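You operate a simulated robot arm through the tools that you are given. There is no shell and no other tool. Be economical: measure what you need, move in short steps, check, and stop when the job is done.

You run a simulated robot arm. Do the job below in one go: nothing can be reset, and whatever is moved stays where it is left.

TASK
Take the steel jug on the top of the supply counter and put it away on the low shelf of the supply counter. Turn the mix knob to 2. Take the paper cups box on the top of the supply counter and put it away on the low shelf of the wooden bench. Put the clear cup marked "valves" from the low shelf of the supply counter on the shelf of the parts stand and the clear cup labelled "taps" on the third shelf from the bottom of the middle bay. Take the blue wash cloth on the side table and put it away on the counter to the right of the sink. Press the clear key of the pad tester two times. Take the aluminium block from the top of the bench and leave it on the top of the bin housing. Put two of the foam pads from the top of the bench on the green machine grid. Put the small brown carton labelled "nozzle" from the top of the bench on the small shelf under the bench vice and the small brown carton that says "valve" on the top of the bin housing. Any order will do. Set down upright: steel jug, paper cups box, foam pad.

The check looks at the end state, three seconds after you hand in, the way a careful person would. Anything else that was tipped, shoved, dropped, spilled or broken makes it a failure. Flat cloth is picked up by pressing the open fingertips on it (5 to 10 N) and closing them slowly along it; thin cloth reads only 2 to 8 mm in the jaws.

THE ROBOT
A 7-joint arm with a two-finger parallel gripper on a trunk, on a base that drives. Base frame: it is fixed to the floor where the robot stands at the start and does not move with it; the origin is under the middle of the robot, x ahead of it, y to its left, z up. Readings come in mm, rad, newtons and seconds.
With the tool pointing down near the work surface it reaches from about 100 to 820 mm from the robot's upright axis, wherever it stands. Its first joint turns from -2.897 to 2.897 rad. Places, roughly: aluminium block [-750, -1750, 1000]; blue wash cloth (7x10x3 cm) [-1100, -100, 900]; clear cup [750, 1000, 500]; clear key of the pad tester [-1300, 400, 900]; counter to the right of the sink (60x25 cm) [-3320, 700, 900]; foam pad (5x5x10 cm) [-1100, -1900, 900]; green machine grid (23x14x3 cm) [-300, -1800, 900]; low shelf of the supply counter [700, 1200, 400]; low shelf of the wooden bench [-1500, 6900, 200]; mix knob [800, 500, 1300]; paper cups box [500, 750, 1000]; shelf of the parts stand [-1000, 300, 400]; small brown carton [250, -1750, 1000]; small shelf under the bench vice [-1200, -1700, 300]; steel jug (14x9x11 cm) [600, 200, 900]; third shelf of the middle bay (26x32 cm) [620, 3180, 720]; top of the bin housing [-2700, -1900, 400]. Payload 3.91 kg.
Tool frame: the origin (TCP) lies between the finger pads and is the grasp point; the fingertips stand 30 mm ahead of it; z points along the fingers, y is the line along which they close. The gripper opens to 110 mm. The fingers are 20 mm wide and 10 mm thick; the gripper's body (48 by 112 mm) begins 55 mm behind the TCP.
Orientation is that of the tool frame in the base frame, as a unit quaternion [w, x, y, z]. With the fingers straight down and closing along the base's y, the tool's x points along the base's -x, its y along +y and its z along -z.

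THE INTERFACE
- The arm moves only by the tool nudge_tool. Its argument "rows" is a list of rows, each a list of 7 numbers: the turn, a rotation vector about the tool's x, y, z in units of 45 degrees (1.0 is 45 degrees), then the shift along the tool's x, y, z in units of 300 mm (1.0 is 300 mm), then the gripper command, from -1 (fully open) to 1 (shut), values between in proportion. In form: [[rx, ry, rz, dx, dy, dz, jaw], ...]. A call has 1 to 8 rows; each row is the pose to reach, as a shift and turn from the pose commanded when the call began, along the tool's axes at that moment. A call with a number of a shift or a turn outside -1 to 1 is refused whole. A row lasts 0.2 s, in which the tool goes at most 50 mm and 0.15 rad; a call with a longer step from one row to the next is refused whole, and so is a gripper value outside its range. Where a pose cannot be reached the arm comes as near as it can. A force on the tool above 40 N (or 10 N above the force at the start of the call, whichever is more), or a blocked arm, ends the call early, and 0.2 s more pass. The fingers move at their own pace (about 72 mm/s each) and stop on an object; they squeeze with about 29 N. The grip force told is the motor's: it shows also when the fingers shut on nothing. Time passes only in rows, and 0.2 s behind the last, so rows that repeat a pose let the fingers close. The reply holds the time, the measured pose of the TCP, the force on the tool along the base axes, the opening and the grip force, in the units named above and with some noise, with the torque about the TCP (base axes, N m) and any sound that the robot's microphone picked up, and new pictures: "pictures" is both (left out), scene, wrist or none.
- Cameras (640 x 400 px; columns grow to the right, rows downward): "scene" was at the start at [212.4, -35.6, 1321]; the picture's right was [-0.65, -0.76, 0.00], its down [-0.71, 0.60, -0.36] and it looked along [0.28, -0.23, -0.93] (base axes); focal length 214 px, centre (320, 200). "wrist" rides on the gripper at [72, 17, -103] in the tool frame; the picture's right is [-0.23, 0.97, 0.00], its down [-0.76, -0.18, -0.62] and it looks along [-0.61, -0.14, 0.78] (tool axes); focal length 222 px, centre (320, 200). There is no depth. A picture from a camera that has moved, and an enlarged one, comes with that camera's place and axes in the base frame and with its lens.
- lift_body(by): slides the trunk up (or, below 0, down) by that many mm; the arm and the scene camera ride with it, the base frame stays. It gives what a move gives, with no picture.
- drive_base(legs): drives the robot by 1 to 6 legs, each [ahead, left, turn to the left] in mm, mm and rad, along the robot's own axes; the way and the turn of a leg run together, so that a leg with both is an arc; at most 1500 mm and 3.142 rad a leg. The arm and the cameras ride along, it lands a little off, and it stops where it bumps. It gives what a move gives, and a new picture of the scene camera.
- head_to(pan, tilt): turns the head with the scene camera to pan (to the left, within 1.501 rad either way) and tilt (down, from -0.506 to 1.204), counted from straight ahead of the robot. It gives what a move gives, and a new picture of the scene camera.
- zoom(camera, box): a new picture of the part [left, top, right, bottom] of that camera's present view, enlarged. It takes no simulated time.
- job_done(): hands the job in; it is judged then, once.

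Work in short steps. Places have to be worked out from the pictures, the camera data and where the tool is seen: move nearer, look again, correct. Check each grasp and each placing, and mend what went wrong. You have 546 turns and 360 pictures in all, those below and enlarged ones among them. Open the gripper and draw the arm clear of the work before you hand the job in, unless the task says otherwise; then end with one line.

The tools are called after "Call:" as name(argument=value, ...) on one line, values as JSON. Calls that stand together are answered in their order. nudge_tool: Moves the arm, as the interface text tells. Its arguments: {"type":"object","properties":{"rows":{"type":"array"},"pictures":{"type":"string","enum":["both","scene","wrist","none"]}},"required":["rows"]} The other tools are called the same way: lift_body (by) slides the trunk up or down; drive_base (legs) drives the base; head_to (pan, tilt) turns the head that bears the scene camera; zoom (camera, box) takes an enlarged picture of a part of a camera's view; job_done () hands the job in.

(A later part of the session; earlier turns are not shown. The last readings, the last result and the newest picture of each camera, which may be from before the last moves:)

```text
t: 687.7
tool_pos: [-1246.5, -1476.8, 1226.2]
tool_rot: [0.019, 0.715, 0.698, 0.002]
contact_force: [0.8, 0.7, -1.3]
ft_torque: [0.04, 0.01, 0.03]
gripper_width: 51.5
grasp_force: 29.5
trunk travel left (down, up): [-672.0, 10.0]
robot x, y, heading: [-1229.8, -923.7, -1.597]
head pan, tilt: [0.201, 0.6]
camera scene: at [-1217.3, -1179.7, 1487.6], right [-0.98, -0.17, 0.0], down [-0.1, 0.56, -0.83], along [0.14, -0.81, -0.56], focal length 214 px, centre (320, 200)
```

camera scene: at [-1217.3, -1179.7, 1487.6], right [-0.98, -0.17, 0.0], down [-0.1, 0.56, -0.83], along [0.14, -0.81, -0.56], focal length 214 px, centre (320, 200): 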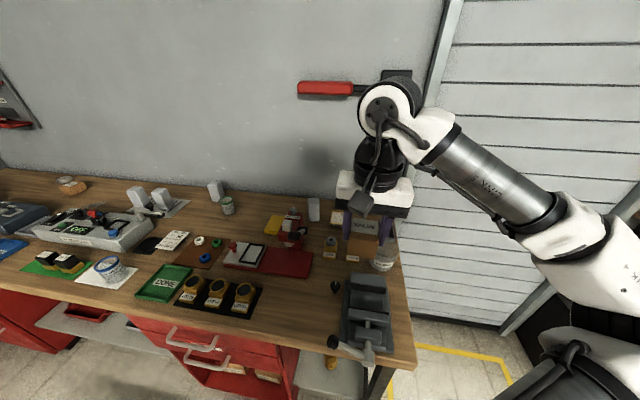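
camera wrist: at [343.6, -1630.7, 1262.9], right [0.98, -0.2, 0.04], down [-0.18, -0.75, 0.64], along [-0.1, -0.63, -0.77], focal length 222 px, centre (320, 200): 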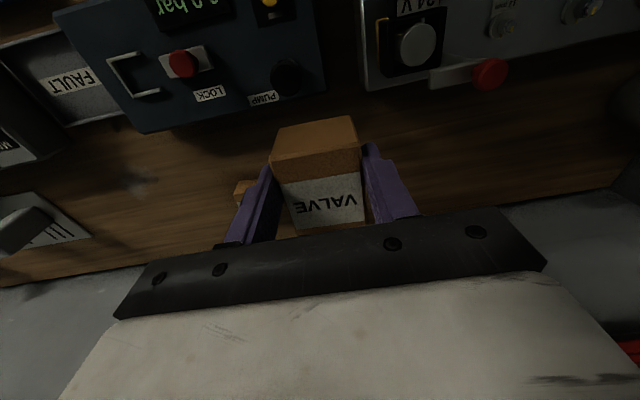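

I continue west and then forward to the housing.

Call:
drive_base(legs=[[0, 0, 0.026], [0, -1420, 0]])

```text
t: 699.5
tool_pos: [-2712.7, -1438.5, 1226.5]
tool_rot: [0.02, 0.725, 0.689, 0.002]
contact_force: [0.8, 0.0, -0.9]
ft_torque: [-0.01, 0.02, 0.0]
gripper_width: 51.5
grasp_force: 28.9
trunk travel left (down, up): [-672.0, 10.0]
robot x, y, heading: [-2674.3, -883.2, -1.621]
head pan, tilt: [0.201, 0.6]
camera scene: at [-2674.1, -1141.8, 1487.6], right [-0.99, -0.15, 0.0], down [-0.08, 0.56, -0.83], along [0.12, -0.82, -0.56], focal length 214 px, centre (320, 200)
```

scene: 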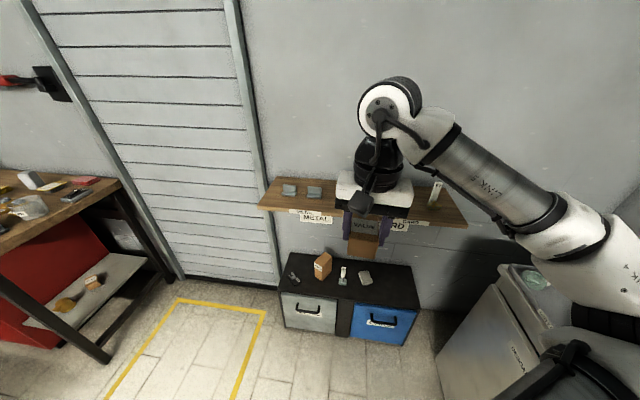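

I straighten, move ahead 230, and lower the trunk.

Call:
drive_base(legs=[[0, 0, 0.05], [230, 0, 0]])

Call:
lift_body(by=-400)

Call:
lift_body(by=-200)

Call:
nudge_tool(rows=[[0, 0, 0, -0.1, -0.08, 0, 0.8], [0, 0, 0, -0.2, -0.16, 0, 0.8], [0, 0, 0, -0.3, -0.22, 0, 0.8]], pictures="both")

```text
t: 701.6
tool_pos: [-2683.8, -1660.4, 1224.8]
tool_rot: [0.018, 0.706, 0.708, 0.003]
contact_force: [0.0, -0.6, -1.4]
ft_torque: [0.04, 0.01, 0.02]
gripper_width: 51.4
grasp_force: 29.2
trunk travel left (down, up): [-672.0, 10.0]
robot x, y, heading: [-2678.8, -1104.6, -1.574]
head pan, tilt: [0.201, 0.6]
camera scene: at [-2661.7, -1362.7, 1487.4], right [-0.98, -0.2, 0.0], down [-0.11, 0.55, -0.82], along [0.16, -0.81, -0.57], focal length 214 px, centre (320, 200)
```

scene: 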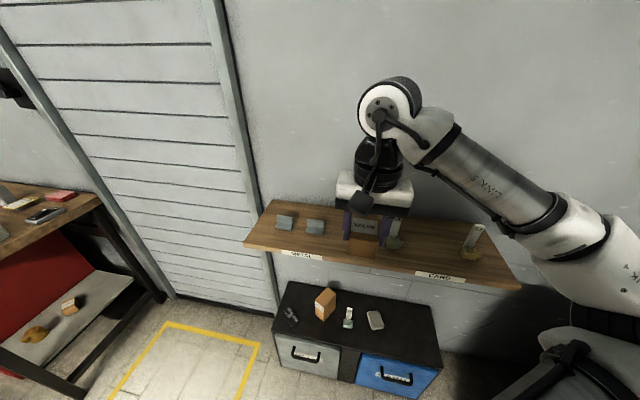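

```text
t: 705.4
tool_pos: [-2683.2, -1660.1, 826.3]
tool_rot: [0.02, 0.707, 0.707, 0.002]
contact_force: [0.6, -0.1, -0.8]
ft_torque: [0.02, 0.01, 0.01]
gripper_width: 51.3
grasp_force: 28.6
trunk travel left (down, up): [-272.0, 410.0]
robot x, y, heading: [-2678.5, -1106.2, -1.568]
head pan, tilt: [0.201, 0.6]
```

```text
t: 707.6
tool_pos: [-2683.8, -1658.2, 625.7]
tool_rot: [0.02, 0.706, 0.708, 0.003]
contact_force: [0.6, 0.2, -0.9]
ft_torque: [0.03, 0.0, 0.01]
gripper_width: 51.6
grasp_force: 29.4
trunk travel left (down, up): [-72.0, 610.0]
robot x, y, heading: [-2673.9, -1105.3, -1.569]
head pan, tilt: [0.201, 0.6]
```

```text
t: 708.4
tool_pos: [-2749.3, -1747.8, 627.3]
tool_rot: [0.019, 0.707, 0.707, 0.002]
contact_force: [-0.3, 0.8, -1.5]
ft_torque: [0.0, 0.0, 0.0]
gripper_width: 51.3
grasp_force: 28.8
trunk travel left (down, up): [-72.0, 610.0]
robot x, y, heading: [-2679.4, -1106.6, -1.573]
head pan, tilt: [0.201, 0.6]
camera scene: at [-2661.6, -1361.7, 887.6], right [-0.98, -0.2, 0.0], down [-0.11, 0.55, -0.83], along [0.16, -0.81, -0.56], focal length 214 px, centre (320, 200)
camera wrist: at [-2735.2, -1673.6, 728.3], right [0.97, -0.23, 0.04], down [-0.2, -0.75, 0.64], along [-0.12, -0.63, -0.77], focal length 222 px, centre (320, 200)
```

scene: 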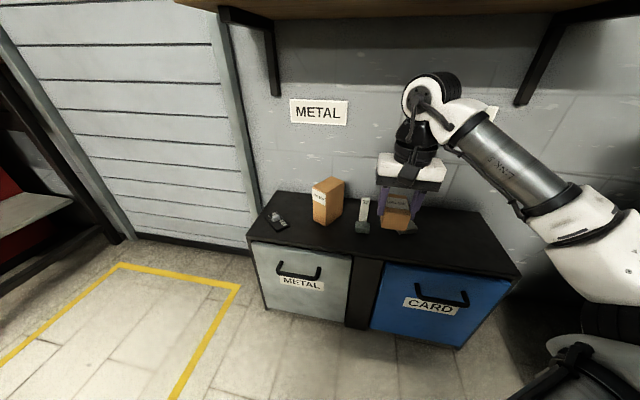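
wrist: 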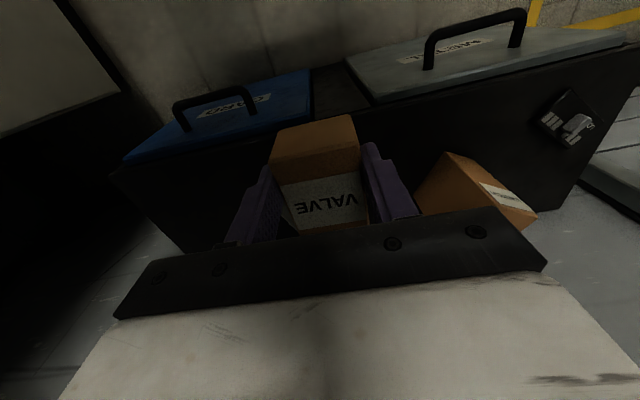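

I choose (−2885,−1860), right of the lump and clear of the block, and move there.

Call:
nudge_tool(rows=[[0, 0, 0, -0.09, -0.11, 0, 0.8], [0, 0, 0, -0.18, -0.22, 0, 0.8], [0, 0, 0, -0.27, -0.33, 0.04, 0.8], [0, 0, 0, -0.373, -0.42, 0.1, 0.8], [0, 0, 0, -0.373, -0.453, 0.2, 0.8], [0, 0, 0, -0.373, -0.453, 0.28, 0.8]], pictures="both")

```text
t: 709.8
tool_pos: [-2882.8, -1865.0, 542.7]
tool_rot: [0.021, 0.707, 0.707, 0.003]
contact_force: [0.5, 0.7, -0.7]
ft_torque: [0.02, -0.02, -0.01]
gripper_width: 51.1
grasp_force: 28.6
trunk travel left (down, up): [-72.0, 610.0]
robot x, y, heading: [-2678.6, -1105.2, -1.574]
head pan, tilt: [0.201, 0.6]
camera scene: at [-2661.7, -1361.7, 887.7], right [-0.98, -0.2, 0.0], down [-0.11, 0.55, -0.83], along [0.16, -0.81, -0.56], focal length 214 px, centre (320, 200)
camera wrist: at [-2869.8, -1790.4, 645.0], right [0.97, -0.23, 0.04], down [-0.2, -0.75, 0.64], along [-0.12, -0.63, -0.77], focal length 222 px, centre (320, 200)
```

scene: 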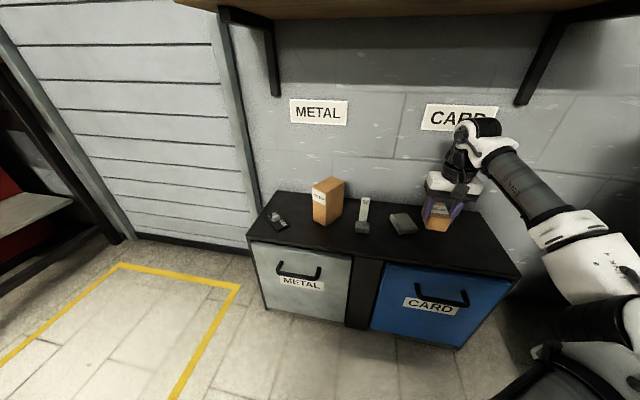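
wrist: 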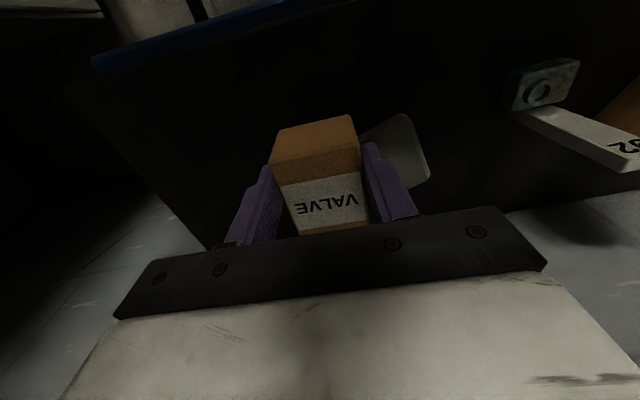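

The lump is near the right finger; I shift 20 mm further right (−x), 10 mm forward, then lower to contact.

Call:
nudge_tool(rows=[[0, 0, 0, 0.033, -0.067, 0.05, 0.8], [0, 0, 0, 0.033, -0.067, 0.12, 0.8], [0, 0, 0, 0.033, -0.067, 0.16, 0.8], [0, 0, 0, 0.033, -0.067, 0.185, 0.8], [0, 0, 0, 0.033, -0.067, 0.205, 0.8], [0, 0, 0, 0.033, -0.067, 0.225, 0.8], [0, 0, 0, 0.033, -0.067, 0.245, 0.8]], pictures="none")

```text
t: 711.3
tool_pos: [-2899.0, -1855.7, 479.3]
tool_rot: [0.023, 0.707, 0.707, -0.003]
contact_force: [1.8, 6.3, 22.5]
ft_torque: [0.68, 0.18, -0.09]
gripper_width: 51.7
grasp_force: 29.4
trunk travel left (down, up): [-72.0, 610.0]
robot x, y, heading: [-2681.2, -1101.8, -1.571]
head pan, tilt: [0.201, 0.6]
stopped in row 7: the force on the tool passed its limit at 44 N (the readings are from after the stop); the commanded pose is now the measured one
```

Contact at 479. Release gently and rise.

Call:
nudge_tool(rows=[[0, 0, 0, 0, 0, -0.006, 0.4], [0, 0, 0, 0, 0, -0.006, 0], [0, 0, 0, 0, 0, -0.006, -0.15], [0, 0, 0, 0, 0, -0.1, -0.15], [0, 0, 0, 0, 0, -0.22, -0.15], [0, 0, 0, 0.1, 0, -0.3, -0.3], [0, 0, 0, 0.25, 0.05, -0.3, -0.5], [0, 0, 0, 0.4, 0.1, -0.3, -0.5]], pictures="both")

```text
t: 713.1
tool_pos: [-2874.3, -1733.0, 562.2]
tool_rot: [0.022, 0.706, 0.707, -0.001]
contact_force: [0.4, 0.6, 0.6]
ft_torque: [0.02, 0.04, -0.01]
gripper_width: 82.1
grasp_force: 0.1
trunk travel left (down, up): [-72.0, 610.0]
robot x, y, heading: [-2677.4, -1105.6, -1.568]
head pan, tilt: [0.201, 0.6]
camera scene: at [-2661.6, -1361.7, 887.6], right [-0.98, -0.2, 0.0], down [-0.11, 0.55, -0.82], along [0.16, -0.81, -0.57], focal length 214 px, centre (320, 200)
camera wrist: at [-2860.9, -1658.5, 664.7], right [0.97, -0.23, 0.04], down [-0.2, -0.74, 0.64], along [-0.12, -0.63, -0.77], focal length 222 px, centre (320, 200)
```

scene: 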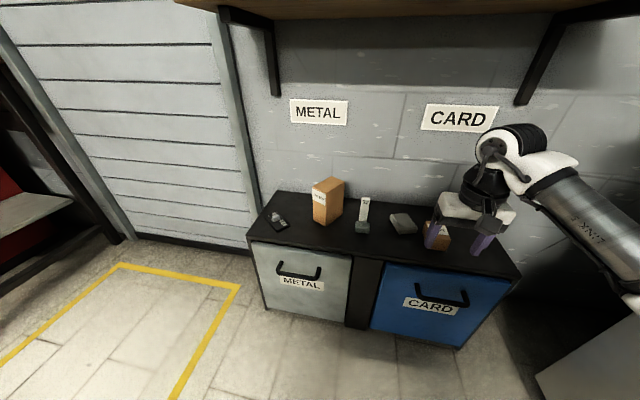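
wrist: 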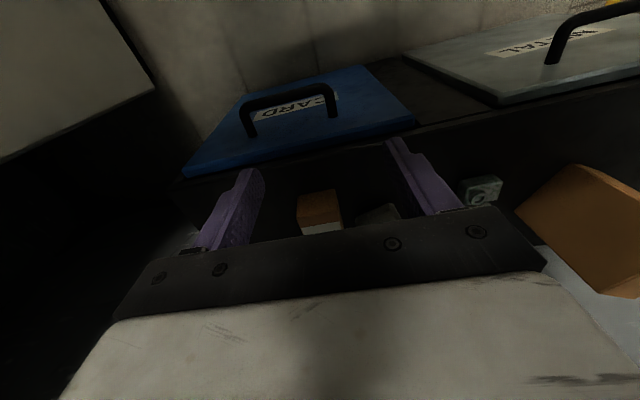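

VALVE stands on the housing. Last item: the blue cloth. I back off, raise, and travel east to (−1000,−940).

Call:
drive_base(legs=[[-180, 0, 0]])

Call:
lift_body(by=400)

Call:
lift_body(by=200)

Call:
nudge_tool(rows=[[0, 0, 0, 0.05, 0.12, -0.05, -0.5], [0, 0, 0, 0.1, 0.24, -0.1, -0.5], [0, 0, 0, 0.15, 0.36, -0.15, -0.5], [0, 0, 0, 0.2, 0.48, -0.2, -0.5], [0, 0, 0, 0.25, 0.6, -0.22, -0.5]], pictures="none")

```text
t: 714.6
tool_pos: [-2874.5, -1557.3, 563.5]
tool_rot: [0.022, 0.707, 0.707, -0.001]
contact_force: [-0.9, 0.0, 0.2]
ft_torque: [0.01, 0.01, 0.0]
gripper_width: 82.6
grasp_force: 0.1
trunk travel left (down, up): [-72.0, 610.0]
robot x, y, heading: [-2678.7, -928.0, -1.574]
head pan, tilt: [0.201, 0.6]
camera scene: at [-2661.3, -1185.5, 887.6], right [-0.98, -0.2, 0.0], down [-0.11, 0.55, -0.83], along [0.16, -0.81, -0.56], focal length 214 px, centre (320, 200)
```

scene: 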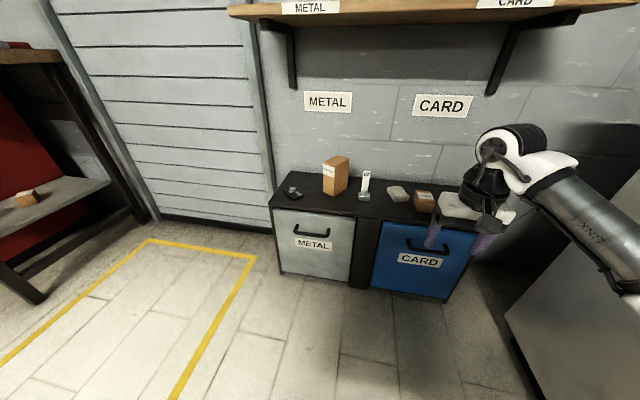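

```text
t: 718.4
tool_pos: [-2874.3, -1557.4, 963.2]
tool_rot: [0.022, 0.706, 0.708, -0.001]
contact_force: [-0.1, 0.5, 0.0]
ft_torque: [0.01, 0.01, 0.02]
gripper_width: 82.6
grasp_force: 0.0
trunk travel left (down, up): [-472.0, 210.0]
robot x, y, heading: [-2680.2, -926.5, -1.574]
head pan, tilt: [0.201, 0.6]
```

```text
t: 720.6
tool_pos: [-2874.8, -1558.7, 1163.3]
tool_rot: [0.021, 0.707, 0.707, 0.0]
contact_force: [0.5, 0.1, 0.3]
ft_torque: [-0.01, -0.06, -0.03]
gripper_width: 82.7
grasp_force: 0.1
trunk travel left (down, up): [-672.0, 10.0]
robot x, y, heading: [-2674.6, -930.7, -1.573]
head pan, tilt: [0.201, 0.6]
```

```text
t: 721.8
tool_pos: [-2695.0, -1481.9, 1232.1]
tool_rot: [0.021, 0.708, 0.706, -0.001]
contact_force: [0.5, 0.2, -1.1]
ft_torque: [0.0, 0.01, 0.01]
gripper_width: 82.4
grasp_force: 0.1
trunk travel left (down, up): [-672.0, 10.0]
robot x, y, heading: [-2675.5, -931.1, -1.574]
head pan, tilt: [0.201, 0.6]
```

Call:
drive_base(legs=[[10, 1500, 0], [0, 180, 0]])

```text
refused: leg 1 is longer than a leg can be; nothing moved
```

Call:
drive_base(legs=[[10, 1400, 0], [0, 250, 0]])

```text
t: 734.8
tool_pos: [-1057.9, -1480.2, 1232.9]
tool_rot: [0.021, 0.7, 0.713, 0.0]
contact_force: [0.4, 1.0, -0.9]
ft_torque: [-0.02, 0.04, -0.01]
gripper_width: 82.5
grasp_force: 0.1
trunk travel left (down, up): [-672.0, 10.0]
robot x, y, heading: [-1051.4, -924.9, -1.554]
head pan, tilt: [0.201, 0.6]
camera scene: at [-1029.2, -1183.6, 1487.6], right [-0.98, -0.21, 0.0], down [-0.12, 0.55, -0.83], along [0.18, -0.81, -0.56], focal length 214 px, centre (320, 200)
```

scene: 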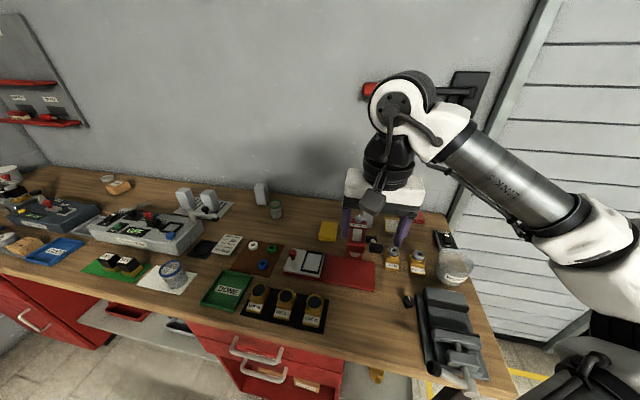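

I turn left around to face the side table (+y).

Call:
drive_base(legs=[[0, -40, 0], [0, 0, 1.56], [0, 0, 1.565]])

Call:
head_to(pan=0.0, tilt=0.6)

```text
t: 743.6
tool_pos: [-1067.9, -375.6, 1231.0]
tool_rot: [0.0, -0.705, 0.709, 0.022]
contact_force: [0.5, 0.5, -0.2]
ft_torque: [-0.01, 0.0, 0.03]
gripper_width: 82.3
grasp_force: 0.1
trunk travel left (down, up): [-672.0, 10.0]
robot x, y, heading: [-1091.6, -926.0, 1.561]
head pan, tilt: [0.201, 0.6]
camera scene: at [-1106.5, -671.1, 1487.6], right [0.98, 0.19, 0.0], down [0.11, -0.55, -0.83], along [-0.16, 0.81, -0.56], focal length 214 px, centre (320, 200)
```

scene: 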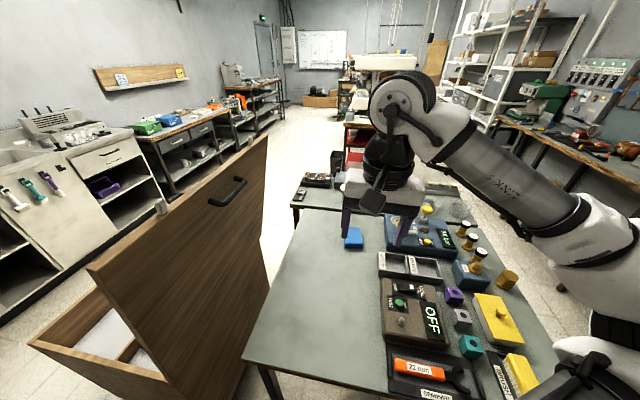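

```text
t: 744.4
tool_pos: [-1068.5, -376.6, 1231.0]
tool_rot: [0.001, -0.704, 0.71, 0.021]
contact_force: [0.3, -0.7, 0.0]
ft_torque: [0.03, -0.02, 0.04]
gripper_width: 82.7
grasp_force: 0.1
trunk travel left (down, up): [-672.0, 10.0]
robot x, y, heading: [-1091.3, -927.4, 1.556]
head pan, tilt: [0.0, 0.6]
camera scene: at [-1088.8, -669.6, 1487.6], right [1.0, -0.01, 0.0], down [-0.01, -0.56, -0.83], along [0.01, 0.83, -0.56], focal length 214 px, centre (320, 200)
```

scene: 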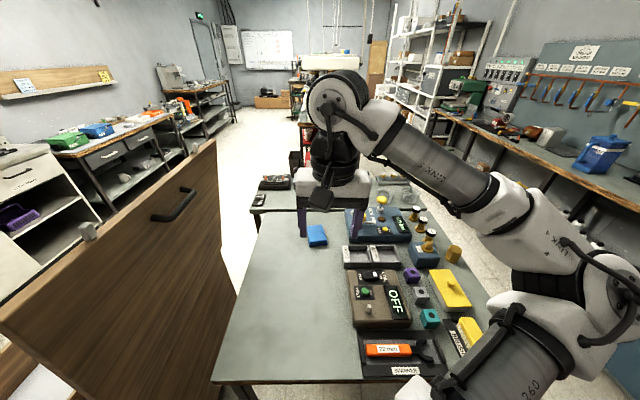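

Cloth at ≈(−1094,−36). I zoom in to see its size and orientation.

Call:
zoom(camera="scene", box=[270, 190, 370, 270])

Call:
nudge_tool(rows=[[0, -0.16, 0, -0.08, 0, 0.03, -1], [0, -0.33, 0, -0.16, 0, 0.06, -1], [0, -0.5, 0, -0.24, 0, 0.1, -1], [0, -0.66, 0, -0.32, 0, 0.14, -1], [0, -0.82, 0, -0.4, 0, 0.18, -1], [0, -0.96, 0, -0.45, 0, 0.22, -1]], pictures="wrist")

```text
5.00 times, centred on (320, 230) of scene
camera zoom: at [-1088.8, -669.6, 1487.6], right [1.0, -0.01, 0.0], down [-0.01, -0.56, -0.83], along [0.01, 0.83, -0.56], focal length 1072 px, centre (320, 50)
```

zoom: 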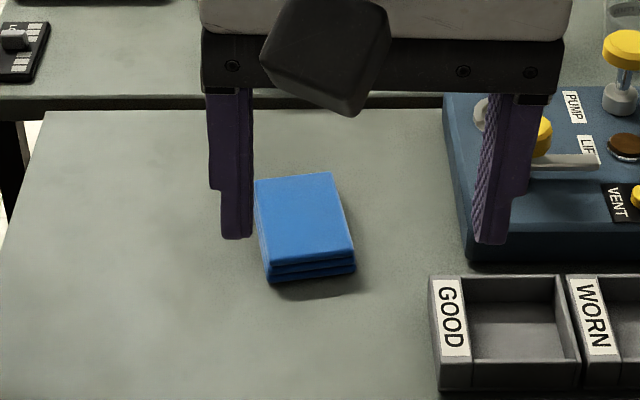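

```text
t: 745.8
tool_pos: [-1071.6, -238.9, 1171.0]
tool_rot: [0.263, -0.647, 0.659, 0.28]
contact_force: [0.3, -0.2, 0.5]
ft_torque: [0.02, 0.03, 0.0]
gripper_width: 110.1
grasp_force: 0.0
trunk travel left (down, up): [-672.0, 10.0]
robot x, y, heading: [-1090.1, -924.8, 1.566]
head pan, tilt: [0.0, 0.6]
camera wrist: at [-1088.9, -363.1, 1193.3], right [-0.97, 0.17, 0.19], down [0.21, 0.09, 0.97], along [0.14, 0.98, -0.13], focal length 222 px, centre (320, 200)
```

wrist: 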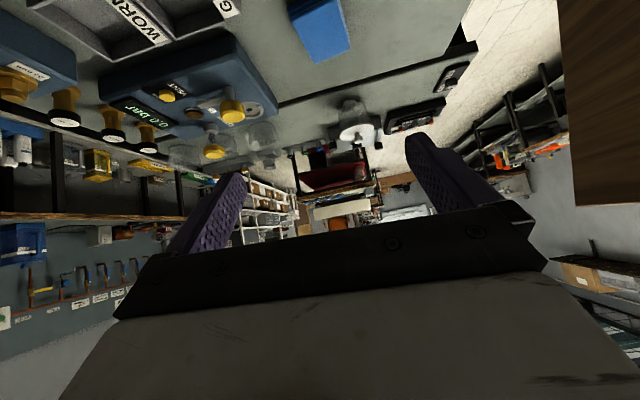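

The folded cloth is ~70 (x) × 100 (y) × 30 mm, centre ≈ (−1098,−38). I drive 25 mm closer and bring the pitched tool to a pre-grasp.

Call:
drive_base(legs=[[25, 0, 0]])

Call:
nudge_tool(rows=[[0, 0, 0, 0, 0.01, 0.12, -1], [0, 0, 0, 0, 0.02, 0.25, -1], [0, 0, 0, 0.01, 0.04, 0.38, -1], [0, 0, 0, 0.02, 0.06, 0.5, -1], [0, 0, 0, 0.02, 0.074, 0.62, -1], [0, 0, 0, 0.02, 0.074, 0.72, -1]], pictures="both")

```text
t: 746.6
tool_pos: [-1071.2, -213.4, 1169.1]
tool_rot: [0.262, -0.646, 0.66, 0.279]
contact_force: [0.3, 0.9, -0.4]
ft_torque: [0.01, 0.0, 0.04]
gripper_width: 109.8
grasp_force: 0.1
trunk travel left (down, up): [-672.0, 10.0]
robot x, y, heading: [-1089.4, -906.0, 1.563]
head pan, tilt: [0.0, 0.6]
camera scene: at [-1088.6, -643.0, 1487.3], right [1.0, -0.01, 0.0], down [-0.01, -0.57, -0.82], along [0.01, 0.82, -0.57], focal length 214 px, centre (320, 200)
```

scene: 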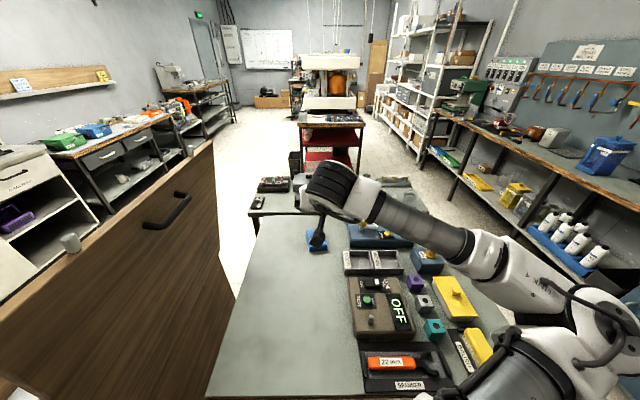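

```text
t: 748.0
tool_pos: [-1097.3, -63.2, 1015.4]
tool_rot: [0.262, -0.646, 0.66, 0.279]
contact_force: [-1.4, -0.4, -0.5]
ft_torque: [0.0, 0.02, 0.0]
gripper_width: 110.1
grasp_force: 0.0
trunk travel left (down, up): [-672.0, 10.0]
robot x, y, heading: [-1091.4, -906.5, 1.559]
head pan, tilt: [0.0, 0.6]
camera scene: at [-1088.7, -644.2, 1487.6], right [1.0, -0.01, 0.0], down [-0.01, -0.57, -0.82], along [0.01, 0.82, -0.57], focal length 214 px, centre (320, 200)
camera wrist: at [-1114.7, -187.9, 1038.6], right [-0.97, 0.17, 0.19], down [0.21, 0.1, 0.97], along [0.14, 0.98, -0.13], focal length 222 px, centre (320, 200)
```

scene: 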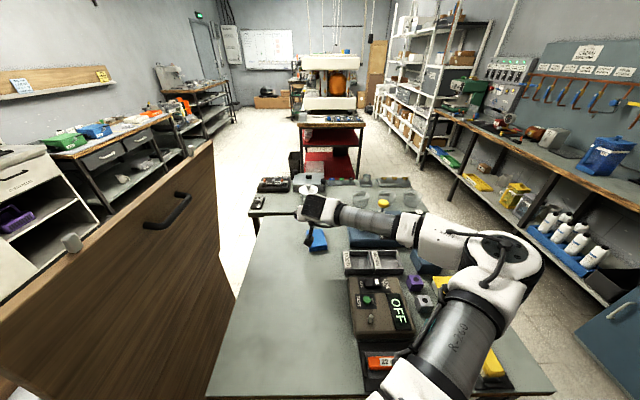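
wrist: 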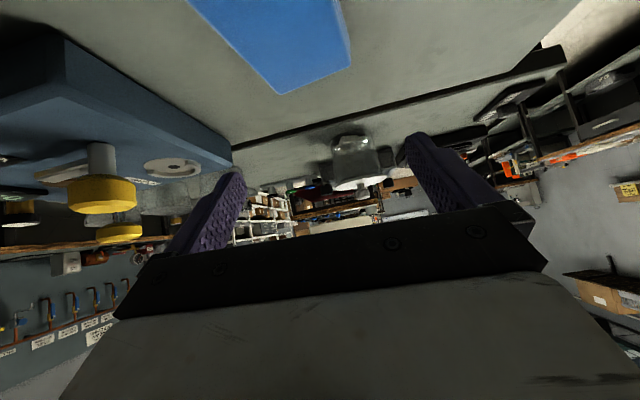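

I align yaw (+11°) and lower to z≈945 above/around the cloth.

Call:
nudge_tool(rows=[[-0.06, 0, -0.06, 0.05, 0.004, 0.06, -1], [-0.12, 0, -0.12, 0.1, 0.008, 0.13, -1], [-0.17, 0.007, -0.169, 0.14, 0.01, 0.19, -1], [-0.17, 0.007, -0.169, 0.14, 0.01, 0.19, -1]], pictures="wrist")

Call:
zoom(camera="scene", box=[270, 180, 370, 270])

```text
t: 749.0
tool_pos: [-1101.4, -53.9, 944.4]
tool_rot: [-0.234, 0.706, -0.596, -0.303]
contact_force: [0.6, -1.0, -0.7]
ft_torque: [-0.02, -0.01, 0.02]
gripper_width: 110.0
grasp_force: 0.1
trunk travel left (down, up): [-672.0, 10.0]
robot x, y, heading: [-1090.9, -901.8, 1.563]
head pan, tilt: [0.0, 0.6]
camera wrist: at [-1095.1, -180.0, 967.4], right [-0.98, -0.02, 0.19], down [0.19, 0.13, 0.97], along [-0.04, 0.99, -0.13], focal length 222 px, centre (320, 200)
```

wrist: 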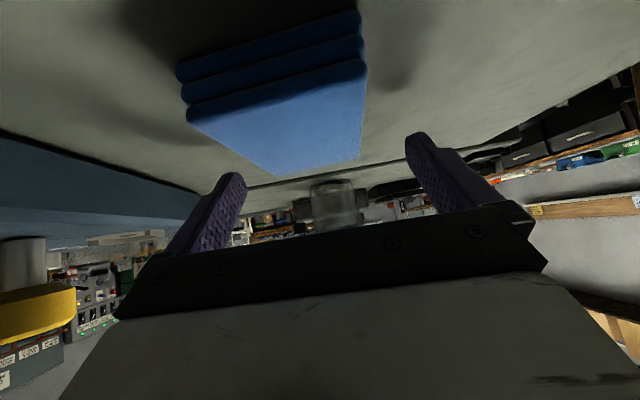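

```text
4.44 times, centred on (320, 225) of scene
camera zoom: at [-1088.7, -644.8, 1487.7], right [1.0, -0.01, 0.0], down [-0.01, -0.56, -0.83], along [0.01, 0.83, -0.56], focal length 953 px, centre (320, 89)
```

zoom: 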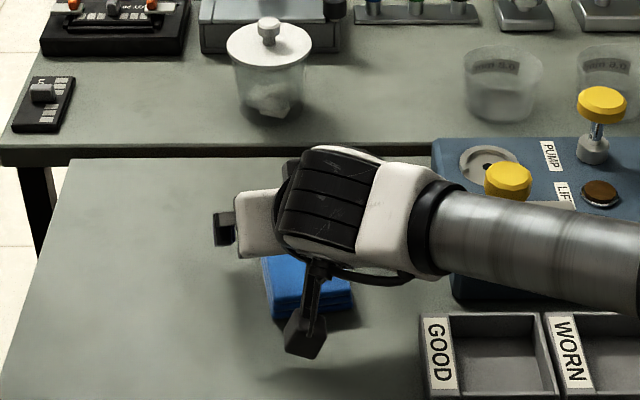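

Cloth centre ≈ (−1097,−50), top z≈913, table ≈883. I lower to z≈914 with fingers straddling and close slowly.

Call:
nudge_tool(rows=[[0, 0, 0, 0.03, -0.01, 0.035, -1], [0, 0, 0, 0.05, -0.018, 0.06, -1], [0, 0, 0, 0.063, -0.018, 0.077, -1], [0, 0, 0, 0.063, -0.018, 0.077, -0.6], [0, 0, 0, 0.063, -0.018, 0.077, -0.3], [0, 0, 0, 0.063, -0.018, 0.077, 0], [0, 0, 0, 0.063, -0.018, 0.077, 0.4], [0, 0, 0, 0.063, -0.018, 0.077, 0.8]], pictures="wrist")

```text
t: 749.7
tool_pos: [-1097.0, -50.7, 928.8]
tool_rot: [-0.24, 0.706, -0.591, -0.309]
contact_force: [-0.4, -15.3, 21.2]
ft_torque: [0.07, -1.09, -0.95]
gripper_width: 108.1
grasp_force: 0.1
trunk travel left (down, up): [-672.0, 10.0]
robot x, y, heading: [-1089.3, -906.9, 1.556]
head pan, tilt: [0.0, 0.6]
stopped in row 3: the force on the tool passed its limit at 46 N (the readings are from after the stop); the commanded pose is now the measured one
camera wrist: at [-1090.5, -177.3, 949.2], right [-0.98, -0.02, 0.19], down [0.18, 0.12, 0.98], along [-0.05, 0.99, -0.11], focal length 222 px, centre (320, 200)
```

wrist: 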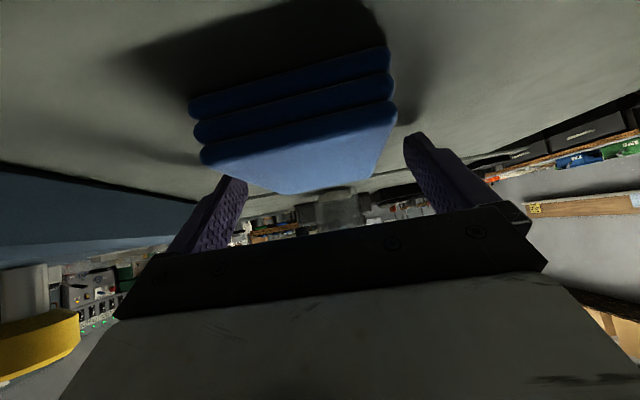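

Fingertips touched the table (≈z 900). I raise 3 mm and close slowly on the cloth.

Call:
nudge_tool(rows=[[0, 0, 0, -0.008, 0, -0.008, -1], [0, 0, 0, -0.008, 0, -0.008, -0.7], [0, 0, 0, -0.008, 0, -0.008, -0.5], [0, 0, 0, -0.008, 0, -0.008, -0.3], [0, 0, 0, -0.008, 0, -0.008, -0.1], [0, 0, 0, -0.008, 0, -0.008, 0.2], [0, 0, 0, -0.008, 0, -0.008, 0.6], [0, 0, 0, -0.008, 0, -0.008, 0.8]], pictures="wrist")

```text
t: 751.5
tool_pos: [-1098.4, -50.2, 929.0]
tool_rot: [-0.239, 0.706, -0.592, -0.307]
contact_force: [5.0, -1.0, 9.9]
ft_torque: [0.18, -0.52, -0.12]
gripper_width: 67.1
grasp_force: 28.6
trunk travel left (down, up): [-672.0, 10.0]
robot x, y, heading: [-1091.1, -904.0, 1.557]
head pan, tilt: [0.0, 0.6]
camera wrist: at [-1091.1, -176.3, 949.6], right [-0.98, -0.02, 0.19], down [0.18, 0.12, 0.98], along [-0.05, 0.99, -0.12], focal length 222 px, centre (320, 200)
```

wrist: 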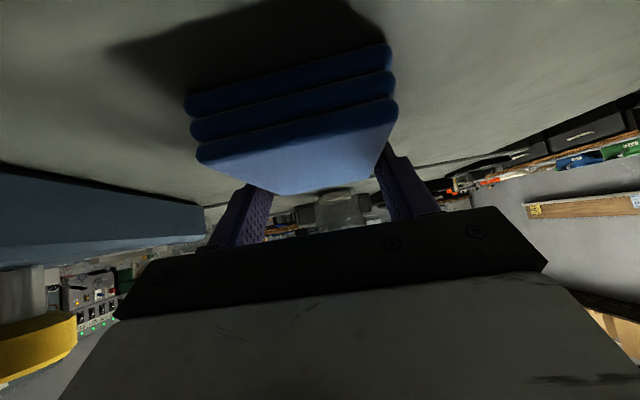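

Gripped at 67 mm. I lift 60 mm and check.

Call:
nudge_tool(rows=[[0, 0, 0, -0.05, 0, -0.05, 0.8], [0, 0, 0, -0.1, 0, -0.1, 0.8], [0, 0, 0, -0.16, 0, -0.16, 0.8], [0, 0, 0, -0.16, 0, -0.16, 0.8]], pictures="both")

Call:
zoom(camera="scene", box=[270, 160, 390, 270])

```text
t: 752.5
tool_pos: [-1095.8, -48.7, 994.1]
tool_rot: [-0.238, 0.706, -0.593, -0.305]
contact_force: [-0.7, -0.5, -1.0]
ft_torque: [0.01, 0.0, -0.01]
gripper_width: 67.1
grasp_force: 28.6
trunk travel left (down, up): [-672.0, 10.0]
robot x, y, heading: [-1092.2, -903.4, 1.559]
head pan, tilt: [0.0, 0.6]
camera scene: at [-1088.6, -644.5, 1487.5], right [1.0, -0.01, 0.0], down [-0.01, -0.57, -0.82], along [0.01, 0.82, -0.57], focal length 214 px, centre (320, 200)
camera wrist: at [-1089.5, -175.0, 1015.5], right [-0.98, -0.02, 0.19], down [0.18, 0.12, 0.98], along [-0.04, 0.99, -0.12], focal length 222 px, centre (320, 200)
```

scene: 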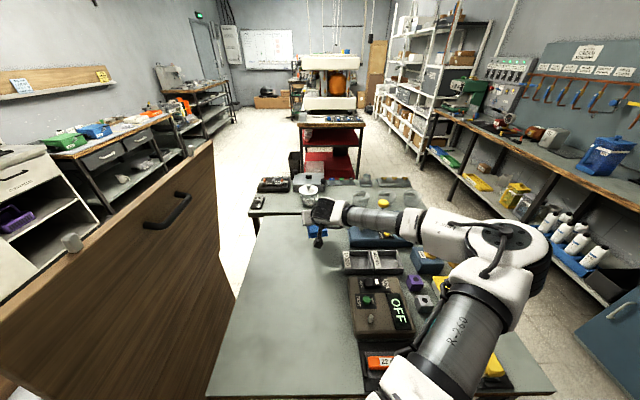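
wrist: 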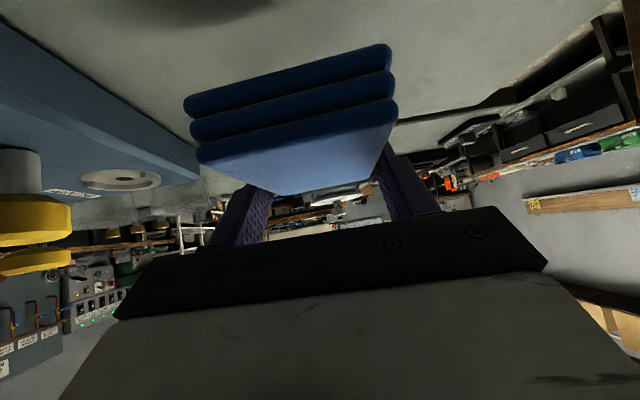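

```text
3.64 times, centred on (330, 215) of scene
camera zoom: at [-1088.6, -644.5, 1487.5], right [1.0, -0.01, 0.0], down [-0.01, -0.57, -0.82], along [0.01, 0.82, -0.57], focal length 780 px, centre (284, 146)
```

zoom: 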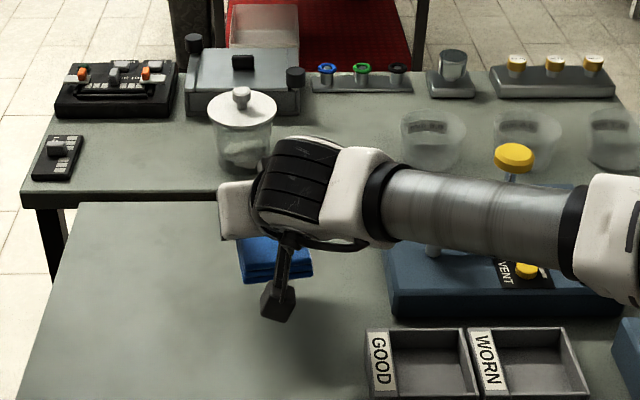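

Cloth held. I raise and retract in two moves.

Call:
nudge_tool(rows=[[0, 0, 0, -0.06, 0, -0.12, 0.8], [0, 0, 0, -0.1, 0.01, -0.25, 0.8], [0, 0, 0, -0.12, 0.02, -0.38, 0.8], [0, 0, 0, -0.12, 0.03, -0.51, 0.8], [0, 0, 0, -0.1, 0.04, -0.64, 0.8], [0, 0, 0, -0.06, 0.05, -0.77, 0.8]], pictures="none")

Call:
nudge_tool(rows=[[0, 0, 0, 0.05, 0.02, -0.12, 0.8], [0, 0, 0, 0.1, 0.04, -0.24, 0.8], [0, 0, 0, 0.15, 0.06, -0.36, 0.8], [0, 0, 0, 0.2, 0.08, -0.46, 0.8]], pictures="both")

```text
t: 753.9
tool_pos: [-1100.4, -201.6, 1165.4]
tool_rot: [-0.22, 0.72, -0.579, -0.314]
contact_force: [0.0, 0.1, 0.1]
ft_torque: [0.0, 0.02, 0.01]
gripper_width: 67.2
grasp_force: 28.7
trunk travel left (down, up): [-672.0, 10.0]
robot x, y, heading: [-1095.9, -902.7, 1.56]
head pan, tilt: [0.0, 0.6]
```

```text
t: 754.9
tool_pos: [-1073.0, -345.2, 1227.5]
tool_rot: [-0.238, 0.706, -0.593, -0.305]
contact_force: [-0.6, -0.5, 0.7]
ft_torque: [0.05, -0.01, 0.0]
gripper_width: 67.0
grasp_force: 28.9
trunk travel left (down, up): [-672.0, 10.0]
robot x, y, heading: [-1091.0, -901.6, 1.562]
head pan, tilt: [0.0, 0.6]
camera scene: at [-1088.8, -645.1, 1487.7], right [1.0, -0.01, 0.0], down [-0.01, -0.56, -0.83], along [0.01, 0.83, -0.56], focal length 214 px, centre (320, 200)
camera wrist: at [-1067.0, -472.2, 1248.4], right [-0.98, -0.02, 0.19], down [0.18, 0.12, 0.98], along [-0.04, 0.99, -0.12], focal length 222 px, centre (320, 200)
```

scene: 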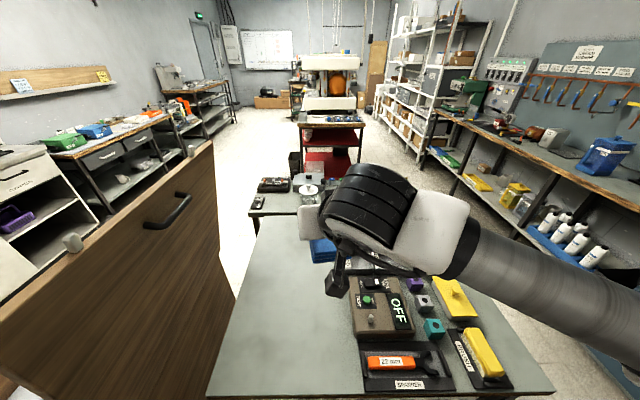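
wrist: 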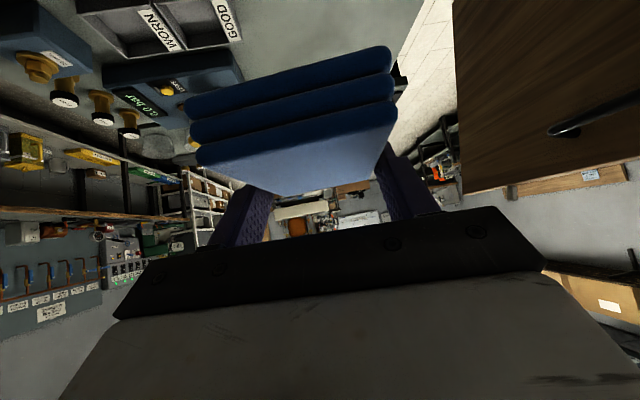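

I back 25 mm and turn right to face the bench again (heading −π/2), then strafe west.

Call:
drive_base(legs=[[-30, 30, 0], [0, 0, -1.565], [0, 0, -1.565]])

Call:
drive_base(legs=[[0, -1400, 0]])

```text
t: 763.7
tool_pos: [-1147.6, -1491.4, 1226.7]
tool_rot: [0.304, 0.599, 0.701, -0.241]
contact_force: [0.4, 0.9, -0.5]
ft_torque: [-0.04, 0.0, 0.03]
gripper_width: 66.8
grasp_force: 28.9
trunk travel left (down, up): [-672.0, 10.0]
robot x, y, heading: [-1122.7, -933.5, -1.595]
head pan, tilt: [0.0, 0.6]
camera scene: at [-1128.8, -1191.1, 1487.6], right [-1.0, 0.03, 0.0], down [0.02, 0.56, -0.83], along [-0.02, -0.82, -0.56], focal length 214 px, centre (320, 200)
```

scene: 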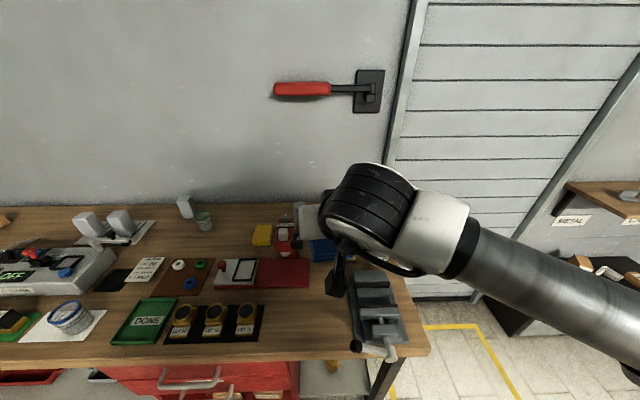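

```text
t: 774.6
tool_pos: [-2500.6, -1481.3, 1227.4]
tool_rot: [0.308, 0.585, 0.712, -0.235]
contact_force: [-1.1, -0.2, -0.3]
ft_torque: [0.0, 0.01, 0.01]
gripper_width: 66.6
grasp_force: 28.8
trunk travel left (down, up): [-672.0, 10.0]
robot x, y, heading: [-2492.9, -921.4, -1.555]
head pan, tilt: [0.0, 0.6]
camera scene: at [-2491.8, -1180.0, 1487.6], right [-1.0, -0.01, 0.0], down [-0.01, 0.56, -0.83], along [0.01, -0.82, -0.56], focal length 214 px, centre (320, 200)
```

scene: 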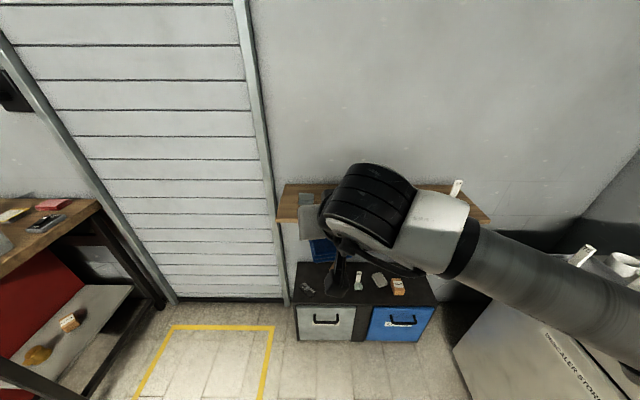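

Everything on the housing stands. I back north along the aisle toward the sink.

Call:
drive_base(legs=[[-750, -60, 0], [-800, 0, 0]])

Call:
drive_base(legs=[[0, 0, -1.4]])

Call:
head_to(pan=-0.2, tilt=0.55)

```text
t: 782.7
tool_pos: [-2557.6, 112.1, 1227.0]
tool_rot: [0.308, 0.586, 0.712, -0.235]
contact_force: [0.1, -0.2, -0.5]
ft_torque: [-0.03, 0.05, 0.02]
gripper_width: 67.0
grasp_force: 28.8
trunk travel left (down, up): [-672.0, 10.0]
robot x, y, heading: [-2551.6, 670.6, -1.563]
head pan, tilt: [0.0, 0.6]
camera scene: at [-2548.0, 411.8, 1487.7], right [-1.0, -0.01, 0.0], down [0.0, 0.56, -0.83], along [0.01, -0.83, -0.56], focal length 214 px, centre (320, 200)
```

scene: 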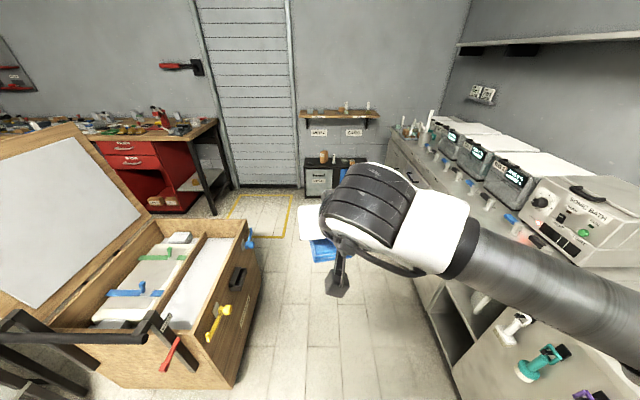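

```text
t: 786.7
tool_pos: [-3102.0, 585.1, 1228.0]
tool_rot: [0.083, 0.907, 0.164, -0.379]
contact_force: [-0.6, 0.1, -1.5]
ft_torque: [0.0, 0.03, 0.0]
gripper_width: 66.9
grasp_force: 29.4
trunk travel left (down, up): [-672.0, 10.0]
robot x, y, heading: [-2548.9, 670.9, -2.967]
head pan, tilt: [0.0, 0.6]
camera scene: at [-2804.7, 625.4, 1487.6], right [-0.17, 0.99, 0.0], down [0.56, 0.1, -0.83], along [-0.81, -0.14, -0.56], focal length 214 px, centre (320, 200)
```

scene: 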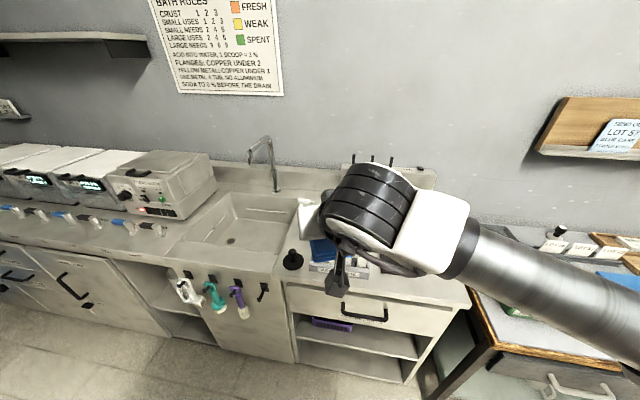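

```text
t: 787.4
tool_pos: [-3101.8, 583.5, 1227.5]
tool_rot: [0.083, 0.907, 0.164, -0.379]
contact_force: [0.1, 0.9, -0.4]
ft_torque: [0.01, -0.02, -0.02]
gripper_width: 66.8
grasp_force: 29.2
trunk travel left (down, up): [-672.0, 10.0]
robot x, y, heading: [-2548.0, 668.8, -2.966]
head pan, tilt: [-0.201, 0.55]
camera scene: at [-2807.5, 643.0, 1492.1], right [0.03, 1.0, 0.0], down [0.52, -0.01, -0.85], along [-0.85, 0.02, -0.52], focal length 214 px, centre (320, 200)
```

scene: 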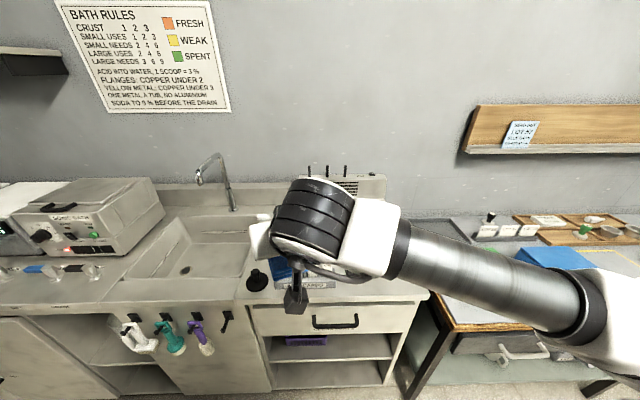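

The arm hides the counter; I take a wrist picture and rotate the head for another view.

Call:
nudge_tool(rows=[[0, 0.1, 0, 0, 0.1, 0, 0.8], [0, 0.2, 0, 0, 0.22, 0, 0.8], [0, 0.2, 0, 0, 0.35, 0, 0.8], [0, 0.2, 0, 0, 0.48, 0, 0.8], [0, 0.2, 0, 0, 0.6, 0, 0.8]], pictures="both")

```text
t: 788.6
tool_pos: [-3038.9, 413.3, 1231.8]
tool_rot: [0.069, 0.934, 0.169, -0.306]
contact_force: [-0.3, -0.1, -0.7]
ft_torque: [0.0, 0.01, -0.01]
gripper_width: 67.0
grasp_force: 29.1
trunk travel left (down, up): [-672.0, 10.0]
robot x, y, heading: [-2554.9, 671.2, -2.967]
head pan, tilt: [-0.201, 0.55]
camera scene: at [-2808.1, 642.1, 1491.9], right [0.03, 1.0, 0.0], down [0.52, -0.01, -0.85], along [-0.85, 0.02, -0.52], focal length 214 px, centre (320, 200)
camera wrist: at [-2921.2, 440.5, 1271.3], right [0.18, -0.97, 0.16], down [-0.3, 0.1, 0.95], along [-0.94, -0.22, -0.27], focal length 222 px, centre (320, 200)
```

scene: 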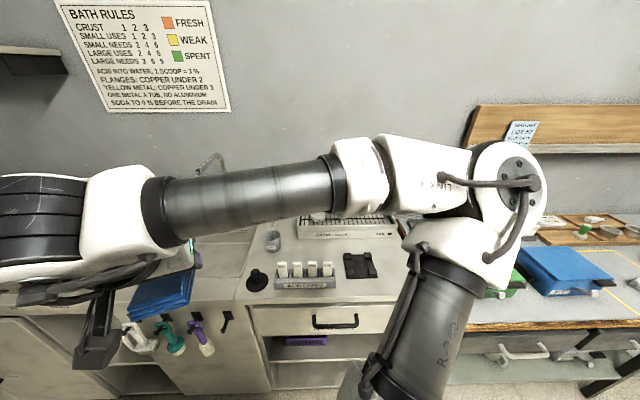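
wrist: 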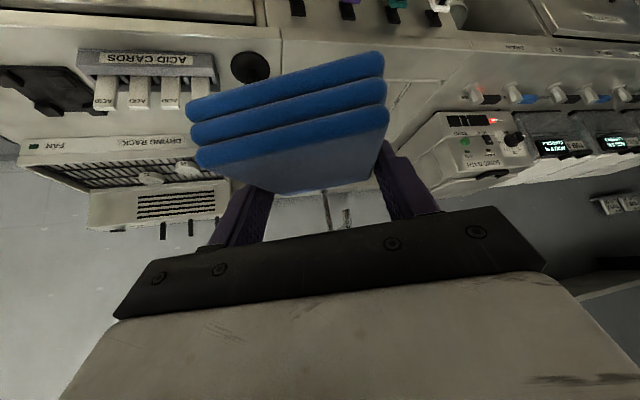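

I zoom on the counter to find free space.

Call:
zoom(camera="scene", box=[230, 200, 430, 320])

```text
3.20 times, centred on (330, 260) of scene
camera zoom: at [-2808.1, 642.1, 1491.9], right [0.03, 1.0, 0.0], down [0.52, -0.01, -0.85], along [-0.85, 0.02, -0.52], focal length 686 px, centre (288, 8)
```

zoom: 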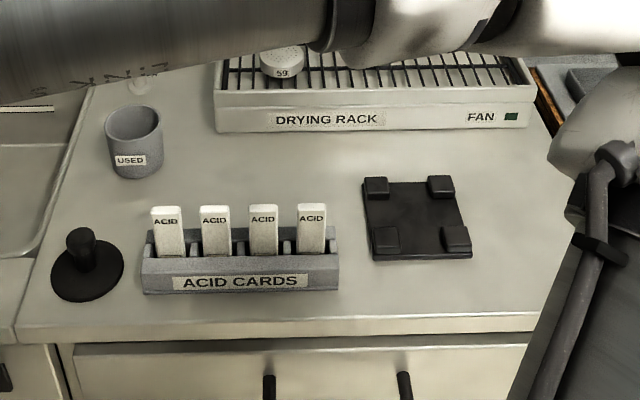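

Best free area is behind the acid cards, ≈ (−3410,625). To keep the camera off the cards the tool must be nearly vertical. I square the robot up and move 80 mm closer.

Call:
drive_base(legs=[[0, 0, -0.17], [80, 0, 0]])

Call:
nudge_tool(rows=[[0.045, 0, 0.06, 0, 0, 0, 0.8], [0.09, 0, 0.12, 0, 0, 0, 0.8], [0.135, 0, 0.18, 0, 0, 0, 0.8], [0.178, 0, 0.24, 0, 0, 0, 0.8]], pictures="wrist")

```text
t: 790.4
tool_pos: [-3156.4, 498.1, 1230.6]
tool_rot: [0.045, 0.945, 0.092, -0.311]
contact_force: [-0.7, 0.3, -0.4]
ft_torque: [0.02, 0.01, 0.0]
gripper_width: 66.9
grasp_force: 28.8
trunk travel left (down, up): [-672.0, 10.0]
robot x, y, heading: [-2631.5, 667.6, -3.141]
head pan, tilt: [-0.201, 0.55]
camera scene: at [-2890.3, 685.4, 1491.9], right [0.19, 0.98, 0.0], down [0.51, -0.1, -0.85], along [-0.84, 0.16, -0.52], focal length 214 px, centre (320, 200)
```

scene: 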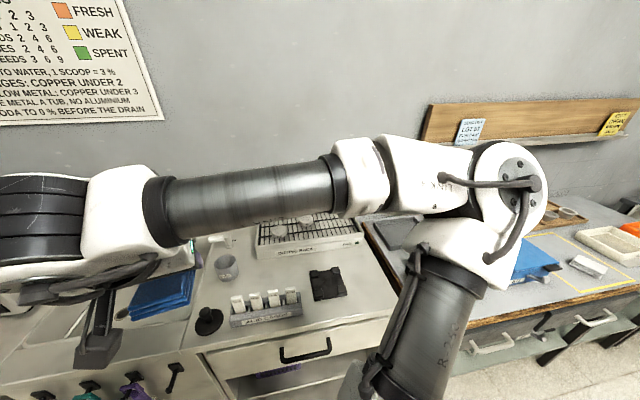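

```text
t: 791.4
tool_pos: [-3155.8, 498.1, 1230.6]
tool_rot: [0.006, 0.95, -0.02, -0.312]
contact_force: [-0.5, -0.8, -0.5]
ft_torque: [0.01, -0.01, -0.03]
gripper_width: 66.7
grasp_force: 28.3
trunk travel left (down, up): [-672.0, 10.0]
robot x, y, heading: [-2631.9, 668.8, -3.129]
head pan, tilt: [-0.201, 0.55]
camera wrist: at [-3036.1, 477.3, 1271.9], right [-0.22, -0.96, 0.16], down [-0.24, 0.21, 0.95], along [-0.95, 0.17, -0.27], focal length 222 px, centre (320, 200)
```

wrist: 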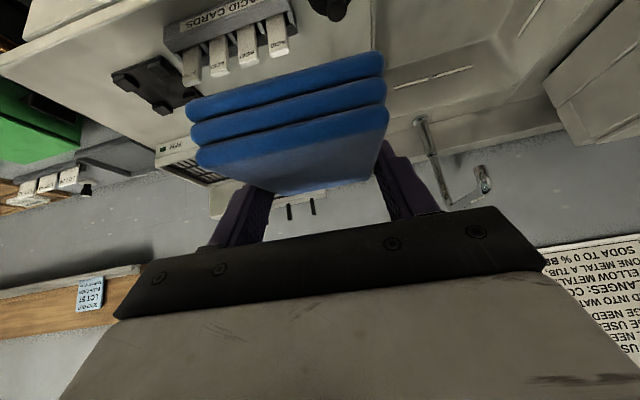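

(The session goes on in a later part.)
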